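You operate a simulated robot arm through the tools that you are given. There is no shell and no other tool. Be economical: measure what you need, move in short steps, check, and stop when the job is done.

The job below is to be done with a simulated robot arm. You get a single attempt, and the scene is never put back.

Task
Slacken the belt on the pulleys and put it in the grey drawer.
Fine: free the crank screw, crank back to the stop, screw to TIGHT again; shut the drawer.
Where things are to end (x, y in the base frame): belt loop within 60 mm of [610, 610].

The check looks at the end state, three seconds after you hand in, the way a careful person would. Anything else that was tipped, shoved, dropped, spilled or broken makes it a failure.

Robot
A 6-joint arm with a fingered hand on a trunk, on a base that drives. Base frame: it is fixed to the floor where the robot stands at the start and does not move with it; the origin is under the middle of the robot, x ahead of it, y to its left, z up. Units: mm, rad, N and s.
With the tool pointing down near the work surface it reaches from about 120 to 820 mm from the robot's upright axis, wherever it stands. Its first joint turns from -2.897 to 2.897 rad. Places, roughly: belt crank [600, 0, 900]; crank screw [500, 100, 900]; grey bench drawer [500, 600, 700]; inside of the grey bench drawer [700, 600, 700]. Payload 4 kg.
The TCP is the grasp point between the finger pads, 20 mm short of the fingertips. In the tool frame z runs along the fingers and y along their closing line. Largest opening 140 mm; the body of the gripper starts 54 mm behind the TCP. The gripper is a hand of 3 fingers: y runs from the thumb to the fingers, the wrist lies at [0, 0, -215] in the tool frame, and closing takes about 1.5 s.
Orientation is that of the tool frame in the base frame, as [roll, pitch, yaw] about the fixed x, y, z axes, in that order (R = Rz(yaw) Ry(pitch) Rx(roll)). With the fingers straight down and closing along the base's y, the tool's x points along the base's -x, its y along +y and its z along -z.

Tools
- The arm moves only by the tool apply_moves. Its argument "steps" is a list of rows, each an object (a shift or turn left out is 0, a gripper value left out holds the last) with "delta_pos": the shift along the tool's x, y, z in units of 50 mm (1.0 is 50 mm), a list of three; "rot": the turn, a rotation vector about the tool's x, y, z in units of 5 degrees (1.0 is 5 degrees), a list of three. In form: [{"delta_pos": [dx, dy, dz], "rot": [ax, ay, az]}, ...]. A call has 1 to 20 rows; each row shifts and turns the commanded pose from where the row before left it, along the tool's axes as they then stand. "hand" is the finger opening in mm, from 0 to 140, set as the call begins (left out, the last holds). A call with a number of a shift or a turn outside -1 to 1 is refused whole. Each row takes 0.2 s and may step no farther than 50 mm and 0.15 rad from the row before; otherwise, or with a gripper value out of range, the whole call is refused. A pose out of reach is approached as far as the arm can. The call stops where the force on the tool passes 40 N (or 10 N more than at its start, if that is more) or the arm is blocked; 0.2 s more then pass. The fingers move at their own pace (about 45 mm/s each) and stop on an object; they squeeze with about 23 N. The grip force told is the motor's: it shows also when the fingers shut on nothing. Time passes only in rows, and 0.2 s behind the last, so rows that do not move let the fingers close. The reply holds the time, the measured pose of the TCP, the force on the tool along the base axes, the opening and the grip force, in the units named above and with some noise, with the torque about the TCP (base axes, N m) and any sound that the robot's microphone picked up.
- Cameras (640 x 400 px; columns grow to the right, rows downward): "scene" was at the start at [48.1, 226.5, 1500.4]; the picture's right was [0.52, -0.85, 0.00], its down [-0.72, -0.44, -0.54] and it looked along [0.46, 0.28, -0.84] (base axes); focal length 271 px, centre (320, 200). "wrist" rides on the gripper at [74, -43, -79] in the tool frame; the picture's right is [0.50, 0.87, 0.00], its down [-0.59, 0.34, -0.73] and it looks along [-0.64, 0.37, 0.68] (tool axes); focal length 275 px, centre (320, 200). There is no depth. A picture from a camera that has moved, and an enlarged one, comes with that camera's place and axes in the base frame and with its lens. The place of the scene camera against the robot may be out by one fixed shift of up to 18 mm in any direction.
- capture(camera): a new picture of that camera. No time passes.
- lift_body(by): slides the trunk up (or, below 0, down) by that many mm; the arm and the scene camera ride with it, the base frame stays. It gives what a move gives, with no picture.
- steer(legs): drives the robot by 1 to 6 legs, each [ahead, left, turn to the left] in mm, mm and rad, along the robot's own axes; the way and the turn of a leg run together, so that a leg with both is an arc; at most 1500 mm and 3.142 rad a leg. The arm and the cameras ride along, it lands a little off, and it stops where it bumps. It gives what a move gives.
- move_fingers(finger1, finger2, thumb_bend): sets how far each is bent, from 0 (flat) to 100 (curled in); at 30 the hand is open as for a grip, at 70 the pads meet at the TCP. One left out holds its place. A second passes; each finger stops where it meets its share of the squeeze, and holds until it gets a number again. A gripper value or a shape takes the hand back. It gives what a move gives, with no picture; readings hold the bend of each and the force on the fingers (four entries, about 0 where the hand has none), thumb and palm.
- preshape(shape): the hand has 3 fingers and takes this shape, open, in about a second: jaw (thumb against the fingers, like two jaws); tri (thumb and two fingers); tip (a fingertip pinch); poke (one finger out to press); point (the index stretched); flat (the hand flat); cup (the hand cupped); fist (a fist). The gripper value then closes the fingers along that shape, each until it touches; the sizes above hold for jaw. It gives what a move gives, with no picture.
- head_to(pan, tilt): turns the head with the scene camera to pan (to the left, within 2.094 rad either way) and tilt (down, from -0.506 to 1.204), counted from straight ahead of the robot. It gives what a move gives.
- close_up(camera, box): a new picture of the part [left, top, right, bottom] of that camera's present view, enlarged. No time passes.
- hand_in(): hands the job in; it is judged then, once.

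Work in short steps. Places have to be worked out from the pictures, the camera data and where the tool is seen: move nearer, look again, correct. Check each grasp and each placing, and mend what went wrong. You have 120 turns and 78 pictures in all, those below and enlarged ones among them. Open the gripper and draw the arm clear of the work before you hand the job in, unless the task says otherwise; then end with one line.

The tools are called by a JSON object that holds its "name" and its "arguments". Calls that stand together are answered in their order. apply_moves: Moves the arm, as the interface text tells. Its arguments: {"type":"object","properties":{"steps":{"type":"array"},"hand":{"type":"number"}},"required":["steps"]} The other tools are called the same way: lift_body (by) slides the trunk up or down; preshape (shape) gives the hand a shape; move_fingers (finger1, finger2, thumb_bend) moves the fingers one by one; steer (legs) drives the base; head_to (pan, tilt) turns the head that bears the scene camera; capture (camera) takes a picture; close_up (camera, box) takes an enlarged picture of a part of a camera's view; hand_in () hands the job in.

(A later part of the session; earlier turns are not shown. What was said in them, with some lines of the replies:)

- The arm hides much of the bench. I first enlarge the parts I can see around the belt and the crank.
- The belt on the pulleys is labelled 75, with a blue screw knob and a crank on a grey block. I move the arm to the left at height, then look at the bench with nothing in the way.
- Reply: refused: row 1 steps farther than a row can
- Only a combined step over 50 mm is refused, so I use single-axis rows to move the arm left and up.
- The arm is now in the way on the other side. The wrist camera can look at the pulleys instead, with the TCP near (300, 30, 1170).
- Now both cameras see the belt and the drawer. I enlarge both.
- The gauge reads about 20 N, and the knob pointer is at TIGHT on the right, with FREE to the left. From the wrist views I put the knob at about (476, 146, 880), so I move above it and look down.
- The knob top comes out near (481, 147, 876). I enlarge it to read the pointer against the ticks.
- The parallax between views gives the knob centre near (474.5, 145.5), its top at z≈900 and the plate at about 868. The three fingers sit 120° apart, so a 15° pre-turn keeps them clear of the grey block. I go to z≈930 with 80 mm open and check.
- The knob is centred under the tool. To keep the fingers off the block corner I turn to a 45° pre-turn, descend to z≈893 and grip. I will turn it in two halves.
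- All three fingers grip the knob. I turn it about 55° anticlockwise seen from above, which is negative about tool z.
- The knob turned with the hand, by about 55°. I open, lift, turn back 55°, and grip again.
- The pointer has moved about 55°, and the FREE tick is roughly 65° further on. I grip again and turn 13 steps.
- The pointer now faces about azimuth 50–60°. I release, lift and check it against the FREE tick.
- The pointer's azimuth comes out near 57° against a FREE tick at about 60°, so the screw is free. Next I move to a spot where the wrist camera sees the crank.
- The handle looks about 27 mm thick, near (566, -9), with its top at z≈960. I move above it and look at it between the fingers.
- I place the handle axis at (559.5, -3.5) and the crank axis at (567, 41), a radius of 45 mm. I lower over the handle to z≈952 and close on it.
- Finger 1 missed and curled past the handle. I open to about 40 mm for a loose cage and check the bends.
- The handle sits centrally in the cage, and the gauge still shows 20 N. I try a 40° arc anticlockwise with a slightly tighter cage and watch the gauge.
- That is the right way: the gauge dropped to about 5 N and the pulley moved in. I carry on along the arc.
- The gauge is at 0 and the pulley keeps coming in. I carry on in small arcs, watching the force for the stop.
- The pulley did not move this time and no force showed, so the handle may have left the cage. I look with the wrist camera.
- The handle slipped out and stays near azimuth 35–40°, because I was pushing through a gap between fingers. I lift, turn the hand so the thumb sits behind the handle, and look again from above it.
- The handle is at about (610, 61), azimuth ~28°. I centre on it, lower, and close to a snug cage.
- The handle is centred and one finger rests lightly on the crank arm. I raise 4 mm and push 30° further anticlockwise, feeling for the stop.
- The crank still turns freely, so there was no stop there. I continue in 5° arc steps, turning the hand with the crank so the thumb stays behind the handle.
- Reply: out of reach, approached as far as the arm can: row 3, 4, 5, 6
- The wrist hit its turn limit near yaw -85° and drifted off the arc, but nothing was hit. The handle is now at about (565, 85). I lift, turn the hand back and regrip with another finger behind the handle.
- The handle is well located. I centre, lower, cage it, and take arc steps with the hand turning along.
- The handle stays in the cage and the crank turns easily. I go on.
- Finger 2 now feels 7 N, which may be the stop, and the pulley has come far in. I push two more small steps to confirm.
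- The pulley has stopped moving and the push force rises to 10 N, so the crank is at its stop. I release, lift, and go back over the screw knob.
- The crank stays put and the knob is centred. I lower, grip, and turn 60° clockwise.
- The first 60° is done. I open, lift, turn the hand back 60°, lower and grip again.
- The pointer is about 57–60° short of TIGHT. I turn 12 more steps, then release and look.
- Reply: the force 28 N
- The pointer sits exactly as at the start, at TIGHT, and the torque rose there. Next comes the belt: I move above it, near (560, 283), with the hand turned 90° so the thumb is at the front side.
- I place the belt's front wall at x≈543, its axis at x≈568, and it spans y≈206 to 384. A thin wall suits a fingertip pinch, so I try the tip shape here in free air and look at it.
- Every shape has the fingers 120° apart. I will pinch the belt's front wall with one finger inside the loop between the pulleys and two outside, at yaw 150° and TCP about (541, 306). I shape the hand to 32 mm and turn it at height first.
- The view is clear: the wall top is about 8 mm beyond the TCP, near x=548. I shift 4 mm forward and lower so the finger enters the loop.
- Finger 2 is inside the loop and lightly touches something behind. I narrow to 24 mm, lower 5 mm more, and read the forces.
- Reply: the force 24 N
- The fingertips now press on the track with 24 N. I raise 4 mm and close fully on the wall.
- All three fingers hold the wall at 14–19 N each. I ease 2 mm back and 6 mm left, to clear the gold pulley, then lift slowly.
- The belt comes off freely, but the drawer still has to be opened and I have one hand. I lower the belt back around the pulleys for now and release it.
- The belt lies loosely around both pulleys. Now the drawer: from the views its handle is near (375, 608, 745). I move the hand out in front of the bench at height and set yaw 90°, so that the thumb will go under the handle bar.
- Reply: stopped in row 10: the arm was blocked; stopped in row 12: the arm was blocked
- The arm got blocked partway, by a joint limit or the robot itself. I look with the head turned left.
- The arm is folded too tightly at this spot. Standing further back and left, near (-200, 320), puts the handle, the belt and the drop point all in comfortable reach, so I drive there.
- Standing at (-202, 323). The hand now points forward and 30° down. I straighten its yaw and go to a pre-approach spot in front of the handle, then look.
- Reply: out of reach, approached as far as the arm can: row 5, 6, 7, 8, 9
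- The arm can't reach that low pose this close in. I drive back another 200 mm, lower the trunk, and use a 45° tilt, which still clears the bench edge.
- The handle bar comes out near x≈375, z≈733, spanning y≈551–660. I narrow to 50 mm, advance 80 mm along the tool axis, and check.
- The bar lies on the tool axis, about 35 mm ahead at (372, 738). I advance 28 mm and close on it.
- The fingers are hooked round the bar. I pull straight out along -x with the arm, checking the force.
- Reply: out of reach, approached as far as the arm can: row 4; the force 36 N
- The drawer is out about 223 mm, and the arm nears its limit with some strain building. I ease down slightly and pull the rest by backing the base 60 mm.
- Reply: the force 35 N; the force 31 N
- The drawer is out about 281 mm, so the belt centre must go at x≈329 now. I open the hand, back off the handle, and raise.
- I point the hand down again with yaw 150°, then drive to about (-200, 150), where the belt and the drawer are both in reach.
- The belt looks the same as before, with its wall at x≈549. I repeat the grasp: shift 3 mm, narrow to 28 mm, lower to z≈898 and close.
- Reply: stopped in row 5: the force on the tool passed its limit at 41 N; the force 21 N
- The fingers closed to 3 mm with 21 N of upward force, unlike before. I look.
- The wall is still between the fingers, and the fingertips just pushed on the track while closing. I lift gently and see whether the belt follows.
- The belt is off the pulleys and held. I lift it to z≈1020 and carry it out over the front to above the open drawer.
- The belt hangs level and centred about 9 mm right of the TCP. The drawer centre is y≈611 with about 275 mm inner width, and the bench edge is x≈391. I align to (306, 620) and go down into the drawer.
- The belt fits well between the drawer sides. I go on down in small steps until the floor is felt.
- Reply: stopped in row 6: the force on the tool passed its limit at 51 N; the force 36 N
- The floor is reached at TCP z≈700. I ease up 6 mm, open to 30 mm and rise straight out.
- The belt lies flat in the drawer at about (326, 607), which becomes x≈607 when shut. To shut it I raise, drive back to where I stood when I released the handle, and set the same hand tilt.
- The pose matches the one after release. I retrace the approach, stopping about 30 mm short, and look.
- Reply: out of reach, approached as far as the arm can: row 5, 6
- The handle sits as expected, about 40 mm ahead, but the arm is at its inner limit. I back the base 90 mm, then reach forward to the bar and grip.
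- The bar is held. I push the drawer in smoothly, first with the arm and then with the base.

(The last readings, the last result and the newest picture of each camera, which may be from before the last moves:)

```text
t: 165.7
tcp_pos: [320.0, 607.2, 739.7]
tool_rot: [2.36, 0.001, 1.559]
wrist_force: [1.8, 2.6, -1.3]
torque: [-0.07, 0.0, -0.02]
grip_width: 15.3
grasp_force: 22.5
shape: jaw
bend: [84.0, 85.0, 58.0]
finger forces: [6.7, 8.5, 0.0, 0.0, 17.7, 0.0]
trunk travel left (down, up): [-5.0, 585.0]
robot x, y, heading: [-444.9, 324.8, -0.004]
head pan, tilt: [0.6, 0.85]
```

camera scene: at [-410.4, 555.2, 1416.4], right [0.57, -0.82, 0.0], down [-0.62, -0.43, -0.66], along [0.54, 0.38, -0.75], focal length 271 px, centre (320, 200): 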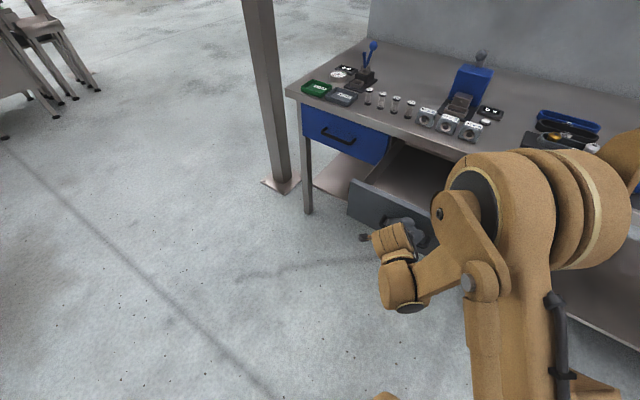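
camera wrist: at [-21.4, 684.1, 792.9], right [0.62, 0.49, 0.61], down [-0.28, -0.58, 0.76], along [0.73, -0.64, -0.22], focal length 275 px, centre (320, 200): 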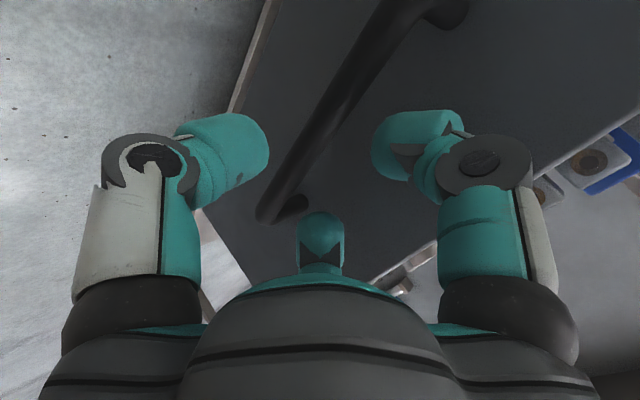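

About 48 mm remain. I push on gently until it seats.

{"name": "apply_moves", "arguments": {"steps": [{"delta_pos": [0, 0.15, 0.15]}, {"delta_pos": [0, 0.15, 0.15]}, {"delta_pos": [0, 0.15, 0.15]}, {"delta_pos": [0, 0.1, 0.1]}]}}

{"name": "apply_moves", "arguments": {"steps": [{"delta_pos": [0, 0.07, 0.07]}, {"delta_pos": [0, 0.07, 0.07]}, {"delta_pos": [0, 0.07, 0.07]}, {"delta_pos": [0, 0.07, 0.07]}]}}

```text
t: 166.7
tcp_pos: [359.3, 607.7, 738.9]
tool_rot: [2.362, 0.002, 1.562]
wrist_force: [-0.3, 4.8, 2.5]
torque: [-0.02, 0.04, 0.01]
grip_width: 15.5
grasp_force: 22.8
shape: jaw
bend: [84.0, 85.0, 58.0]
finger forces: [6.5, 8.3, 0.0, 0.0, 16.6, 0.0]
trunk travel left (down, up): [-5.0, 585.0]
robot x, y, heading: [-445.6, 324.8, 0.001]
head pan, tilt: [0.6, 0.85]
```

```text
t: 167.7
tcp_pos: [378.7, 605.8, 739.2]
tool_rot: [2.364, 0.002, 1.562]
wrist_force: [-12.2, 3.4, -5.4]
torque: [0.0, 0.02, -0.02]
grip_width: 15.7
grasp_force: 22.9
shape: jaw
bend: [84.0, 85.0, 58.0]
finger forces: [2.8, 3.7, 0.1, 0.0, 19.2, 0.1]
trunk travel left (down, up): [-5.0, 585.0]
robot x, y, heading: [-438.9, 320.1, 0.002]
head pan, tilt: [0.6, 0.85]
```

{"name": "apply_moves", "arguments": {"steps": [{"delta_pos": [0, 0.07, 0.07]}, {"delta_pos": [0, 0.07, 0.07]}]}}

{"name": "capture", "arguments": {"camera": "wrist"}}

```text
t: 168.4
tcp_pos: [389.0, 605.8, 737.2]
tool_rot: [2.37, 0.002, 1.558]
wrist_force: [-11.1, -1.2, -13.1]
torque: [-0.04, -0.21, 0.04]
grip_width: 15.4
grasp_force: 22.8
shape: jaw
bend: [84.0, 85.0, 58.0]
finger forces: [0.0, 0.1, 0.0, 0.1, 13.1, 0.1]
trunk travel left (down, up): [-5.0, 585.0]
robot x, y, heading: [-440.5, 317.3, 0.002]
head pan, tilt: [0.6, 0.85]
stopped in row 2: the force on the tool passed its limit at 41 N (the readings are from after the stop); the commanded pose is now the measured one
```

```text
4 pictures are left
camera wrist: at [303.0, 680.0, 763.0], right [0.63, 0.49, 0.6], down [-0.28, -0.58, 0.76], along [0.73, -0.65, -0.23], focal length 275 px, centre (320, 200)
```

wrist: 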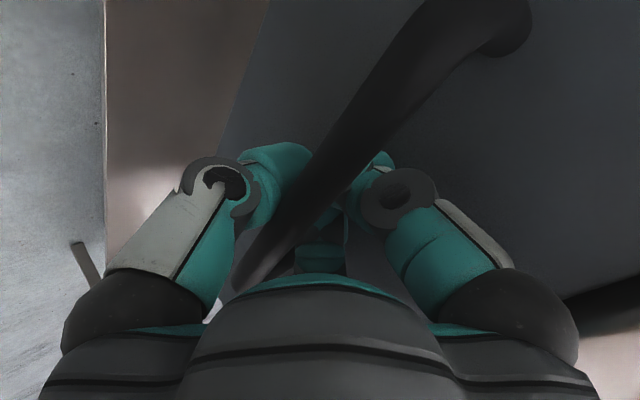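

Force rose to 41 N, so the drawer is seated. I open while easing back a little so it isn't pulled, then retreat and look.

{"name": "apply_moves", "arguments": {"steps": [{}, {"delta_pos": [0, -0.07, -0.07]}, {"delta_pos": [0, -0.07, -0.07]}, {}, {}, {"delta_pos": [0, 0, -0.4]}, {"delta_pos": [0, 0, -0.8]}, {"delta_pos": [0, 0, -0.8]}, {"delta_pos": [0, -0.6, -0.6]}, {"delta_pos": [0, -0.6, -0.6]}], "hand": 50}}

{"name": "capture", "arguments": {"camera": "wrist"}}

```text
t: 170.7
tcp_pos: [225.6, 605.9, 810.8]
tool_rot: [2.364, 0.002, 1.559]
wrist_force: [-0.7, -0.3, 0.1]
torque: [-0.01, 0.0, -0.01]
grip_width: 49.8
grasp_force: 0.0
shape: jaw
bend: [40.0, 40.0, 40.0]
finger forces: [0.1, 0.0, 0.1, 0.1, 0.0, 0.0]
trunk travel left (down, up): [-5.0, 585.0]
robot x, y, heading: [-440.6, 318.0, 0.003]
head pan, tilt: [0.6, 0.85]
```

```text
3 pictures are left
camera wrist: at [140.7, 680.2, 836.6], right [0.62, 0.49, 0.61], down [-0.28, -0.58, 0.76], along [0.73, -0.65, -0.23], focal length 275 px, centre (320, 200)
```

wrist: 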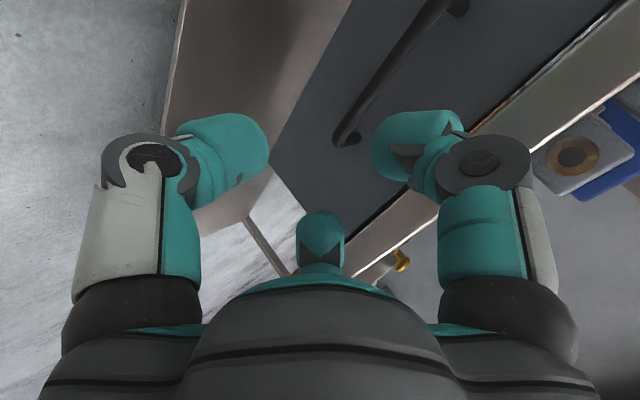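

The drawer looks shut, but there is a thin light strip along its top. I back off and check with the scene camera.

{"name": "apply_moves", "arguments": {"steps": [{"delta_pos": [0, -0.6, -0.6]}, {"delta_pos": [0, -0.6, -0.6]}, {"delta_pos": [0, 0.6, -0.6]}, {"delta_pos": [0, 0.6, -0.6]}, {"delta_pos": [0, 0.6, -0.6]}]}}

{"name": "close_up", "arguments": {"camera": "scene", "box": [280, 60, 600, 260]}}

```text
t: 171.8
tcp_pos: [141.7, 608.1, 940.2]
tool_rot: [2.366, 0.001, 1.557]
wrist_force: [0.4, 0.1, -0.2]
torque: [0.02, -0.01, -0.01]
grip_width: 50.2
grasp_force: 0.0
shape: jaw
bend: [40.0, 40.0, 39.0]
finger forces: [0.0, 0.1, 0.0, 0.1, 0.1, 0.0]
trunk travel left (down, up): [-5.0, 585.0]
robot x, y, heading: [-439.1, 320.2, 0.004]
head pan, tilt: [0.6, 0.85]
```

```text
2.00 times, centred on (440, 160) of scene
camera zoom: at [-389.2, 555.1, 1416.4], right [0.57, -0.82, 0.0], down [-0.62, -0.43, -0.66], along [0.54, 0.37, -0.75], focal length 542 px, centre (80, 280)
```

zoom: 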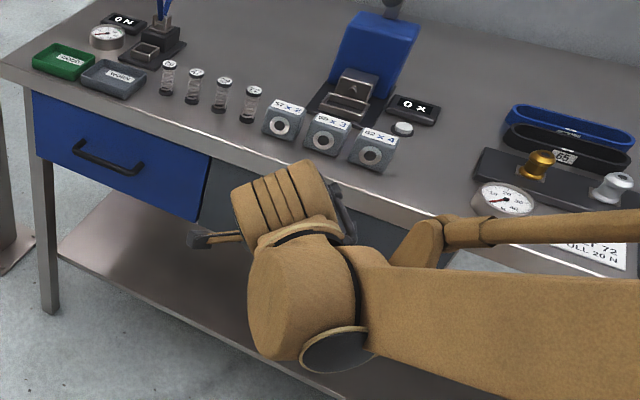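

The bar now measures x≈374 against 372 when shut at the start, so it looks closed. To be sure, I press once more on the handle with the closed fingertips.

{"name": "apply_moves", "arguments": {"steps": [{"delta_pos": [0, -0.6, 0.6]}, {"delta_pos": [0, -0.6, 0.6]}, {"delta_pos": [0, -0.6, 0.6]}, {"delta_pos": [0, 0.6, 0.6]}, {"delta_pos": [0, 0.6, 0.6]}, {"delta_pos": [0, 0.6, 0.6]}, {"delta_pos": [0, 0.6, 0.6]}], "hand": 0}}

{"name": "apply_moves", "arguments": {"steps": [{"delta_pos": [0, 0, 0.5]}, {"delta_pos": [0, 0, 0.5]}, {"delta_pos": [0, 0.1, 0.1]}, {"delta_pos": [0, 0.1, 0.1]}, {"delta_pos": [0, 0.1, 0.1]}, {"delta_pos": [0, 0.1, 0.1]}]}}

```text
t: 173.4
tcp_pos: [308.3, 605.5, 809.8]
tool_rot: [2.365, 0.001, 1.558]
wrist_force: [-0.2, -0.1, 0.2]
torque: [0.01, 0.0, -0.01]
grip_width: 0.1
grasp_force: 22.8
shape: jaw
bend: [72.0, 72.0, 70.0]
finger forces: [0.1, 0.0, 0.1, 0.0, 0.0, 0.0]
trunk travel left (down, up): [-5.0, 585.0]
robot x, y, heading: [-441.9, 318.6, 0.002]
head pan, tilt: [0.6, 0.85]
```

```text
t: 174.8
tcp_pos: [372.8, 605.1, 775.0]
tool_rot: [2.365, 0.002, 1.559]
wrist_force: [0.2, -0.8, 0.5]
torque: [0.03, 0.01, 0.01]
grip_width: 0.0
grasp_force: 23.1
shape: jaw
bend: [72.0, 72.0, 70.0]
finger forces: [0.0, 0.0, 0.1, 0.1, 0.0, 0.0]
trunk travel left (down, up): [-5.0, 585.0]
robot x, y, heading: [-442.3, 320.1, 0.001]
head pan, tilt: [0.6, 0.85]
```

The fingertips are above the bar and the palm is close to the bench edge. I step back and lower so the tips face the bar itself, then press.

{"name": "apply_moves", "arguments": {"steps": [{"delta_pos": [0, -0.45, -0.45]}, {"delta_pos": [0, -0.27, 0.27]}, {"delta_pos": [0, 0.1, 0.1]}, {"delta_pos": [0, 0.1, 0.1]}]}}

{"name": "apply_moves", "arguments": {"steps": [{"delta_pos": [0, 0.07, 0.07]}, {"delta_pos": [0, 0.07, 0.07]}, {"delta_pos": [0, 0.07, 0.07]}, {"delta_pos": [0, 0.07, 0.07]}]}}

```text
t: 175.8
tcp_pos: [348.3, 606.8, 759.0]
tool_rot: [2.362, -0.001, 1.56]
wrist_force: [-31.5, -0.4, 17.6]
torque: [0.14, 0.26, 0.19]
grip_width: 0.0
grasp_force: 23.2
shape: jaw
bend: [72.0, 72.0, 70.0]
finger forces: [59.1, 0.1, 0.0, 0.0, 0.0, 0.0]
trunk travel left (down, up): [-5.0, 585.0]
robot x, y, heading: [-440.2, 318.4, 0.002]
head pan, tilt: [0.6, 0.85]
```

```text
t: 176.3
tcp_pos: [354.9, 606.9, 761.9]
tool_rot: [2.358, 0.002, 1.563]
wrist_force: [-20.1, -4.6, 28.8]
torque: [-0.11, 0.0, 0.01]
grip_width: 0.0
grasp_force: 23.1
shape: jaw
bend: [72.0, 72.0, 70.0]
finger forces: [0.0, 0.0, 0.0, 0.1, 42.8, 0.0]
trunk travel left (down, up): [-5.0, 585.0]
robot x, y, heading: [-444.6, 318.8, 0.005]
head pan, tilt: [0.6, 0.85]
stopped in row 2: the force on the tool passed its limit at 64 N (the readings are from after the stop); the commanded pose is now the measured one
```

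The bar resists a 30–60 N push, so the drawer is fully shut. I draw the arm back and up, clear of the work, and take a last look.

{"name": "apply_moves", "arguments": {"steps": [{"delta_pos": [0, -0.4, -0.4]}, {"delta_pos": [0, -0.6, -0.6]}, {"delta_pos": [0, -0.6, -0.6]}, {"delta_pos": [0, -0.6, -0.6]}, {"delta_pos": [0, 0.6, -0.6]}, {"delta_pos": [0, 0.6, -0.6]}, {"delta_pos": [0, 0.6, -0.6]}, {"delta_pos": [0, 0.6, -0.6]}], "hand": 100}}

{"name": "steer", "arguments": {"legs": [[-250, 0, 0]]}}

{"name": "head_to", "arguments": {"pan": 0.1, "tilt": 0.6}}

{"name": "close_up", "arguments": {"camera": "scene", "box": [100, 60, 500, 310]}}

```text
t: 176.6
tcp_pos: [350.6, 607.1, 759.3]
tool_rot: [2.356, 0.001, 1.563]
wrist_force: [0.2, 0.0, -0.7]
torque: [-0.01, 0.01, 0.03]
grip_width: 24.7
grasp_force: 0.0
shape: jaw
bend: [47.0, 47.0, 47.0]
finger forces: [0.0, 0.0, 0.0, 0.0, 0.0, 0.0]
trunk travel left (down, up): [-5.0, 585.0]
robot x, y, heading: [-440.9, 320.0, -0.001]
head pan, tilt: [0.6, 0.85]
stopped in row 1: the force on the tool passed its limit at 50 N (the readings are from after the stop); the commanded pose is now the measured one
```

```text
t: 178.5
tcp_pos: [99.5, 605.2, 759.4]
tool_rot: [2.356, 0.001, 1.56]
wrist_force: [0.3, 0.4, 0.2]
torque: [0.0, 0.0, 0.02]
grip_width: 100.2
grasp_force: 0.1
shape: jaw
bend: [26.0, 26.0, 25.0]
finger forces: [0.0, 0.0, 0.1, 0.0, 0.1, 0.0]
trunk travel left (down, up): [-5.0, 585.0]
robot x, y, heading: [-692.2, 317.4, -0.005]
head pan, tilt: [0.6, 0.85]
```

```text
t: 179.4
tcp_pos: [99.3, 605.7, 758.6]
tool_rot: [2.356, 0.001, 1.56]
wrist_force: [-0.4, 0.1, 0.4]
torque: [0.01, 0.0, 0.02]
grip_width: 100.3
grasp_force: 0.0
shape: jaw
bend: [26.0, 26.0, 25.0]
finger forces: [0.0, 0.0, 0.0, 0.0, 0.0, 0.0]
trunk travel left (down, up): [-5.0, 585.0]
robot x, y, heading: [-691.5, 324.2, -0.001]
head pan, tilt: [0.099, 0.6]
```

```text
1.60 times, centred on (300, 185) of scene
camera zoom: at [-616.5, 519.6, 1437.2], right [0.1, -0.99, 0.0], down [-0.56, -0.06, -0.82], along [0.82, 0.08, -0.57], focal length 433 px, centre (352, 224)
```

zoom: 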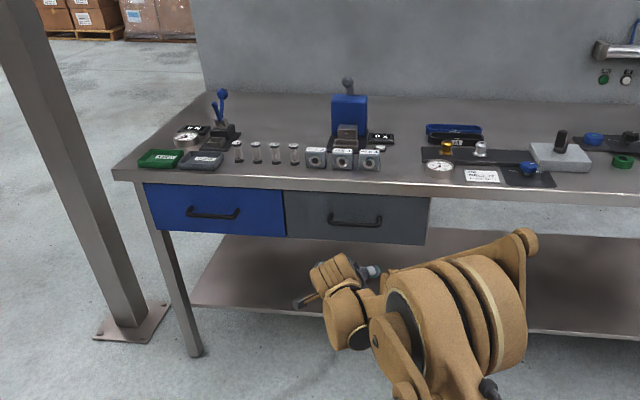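

The hand opened while still at the bar, so I use the last picture to check that the drawer front is still flush with the blue one.

{"name": "close_up", "arguments": {"camera": "scene", "box": [180, 150, 460, 220]}}

```text
2.29 times, centred on (320, 185) of scene
camera zoom: at [-616.5, 519.6, 1437.2], right [0.1, -0.99, 0.0], down [-0.56, -0.06, -0.82], along [0.82, 0.08, -0.57], focal length 619 px, centre (320, 234)
```

zoom: 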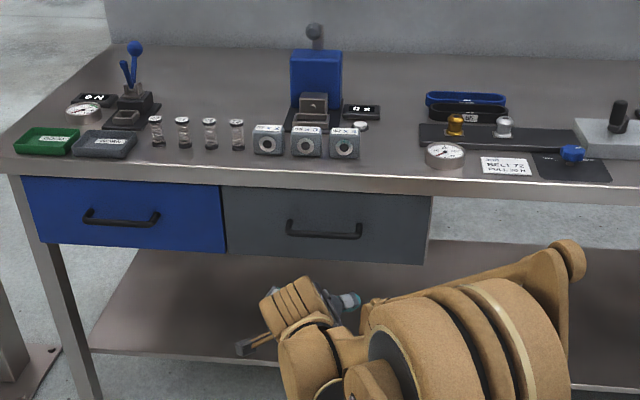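

The grey drawer front is flush with the blue one, the pulleys are empty, the crank and knob are set, and the arm is clear with the hand open. I hand in.

{"name": "hand_in", "arguments": {}}

```text
The job is handed in.
```

I slackened the belt and put it in the grey drawer, at about (607, 607) by my estimate; the crank is back at its stop, the screw is at TIGHT again, and the drawer is shut.
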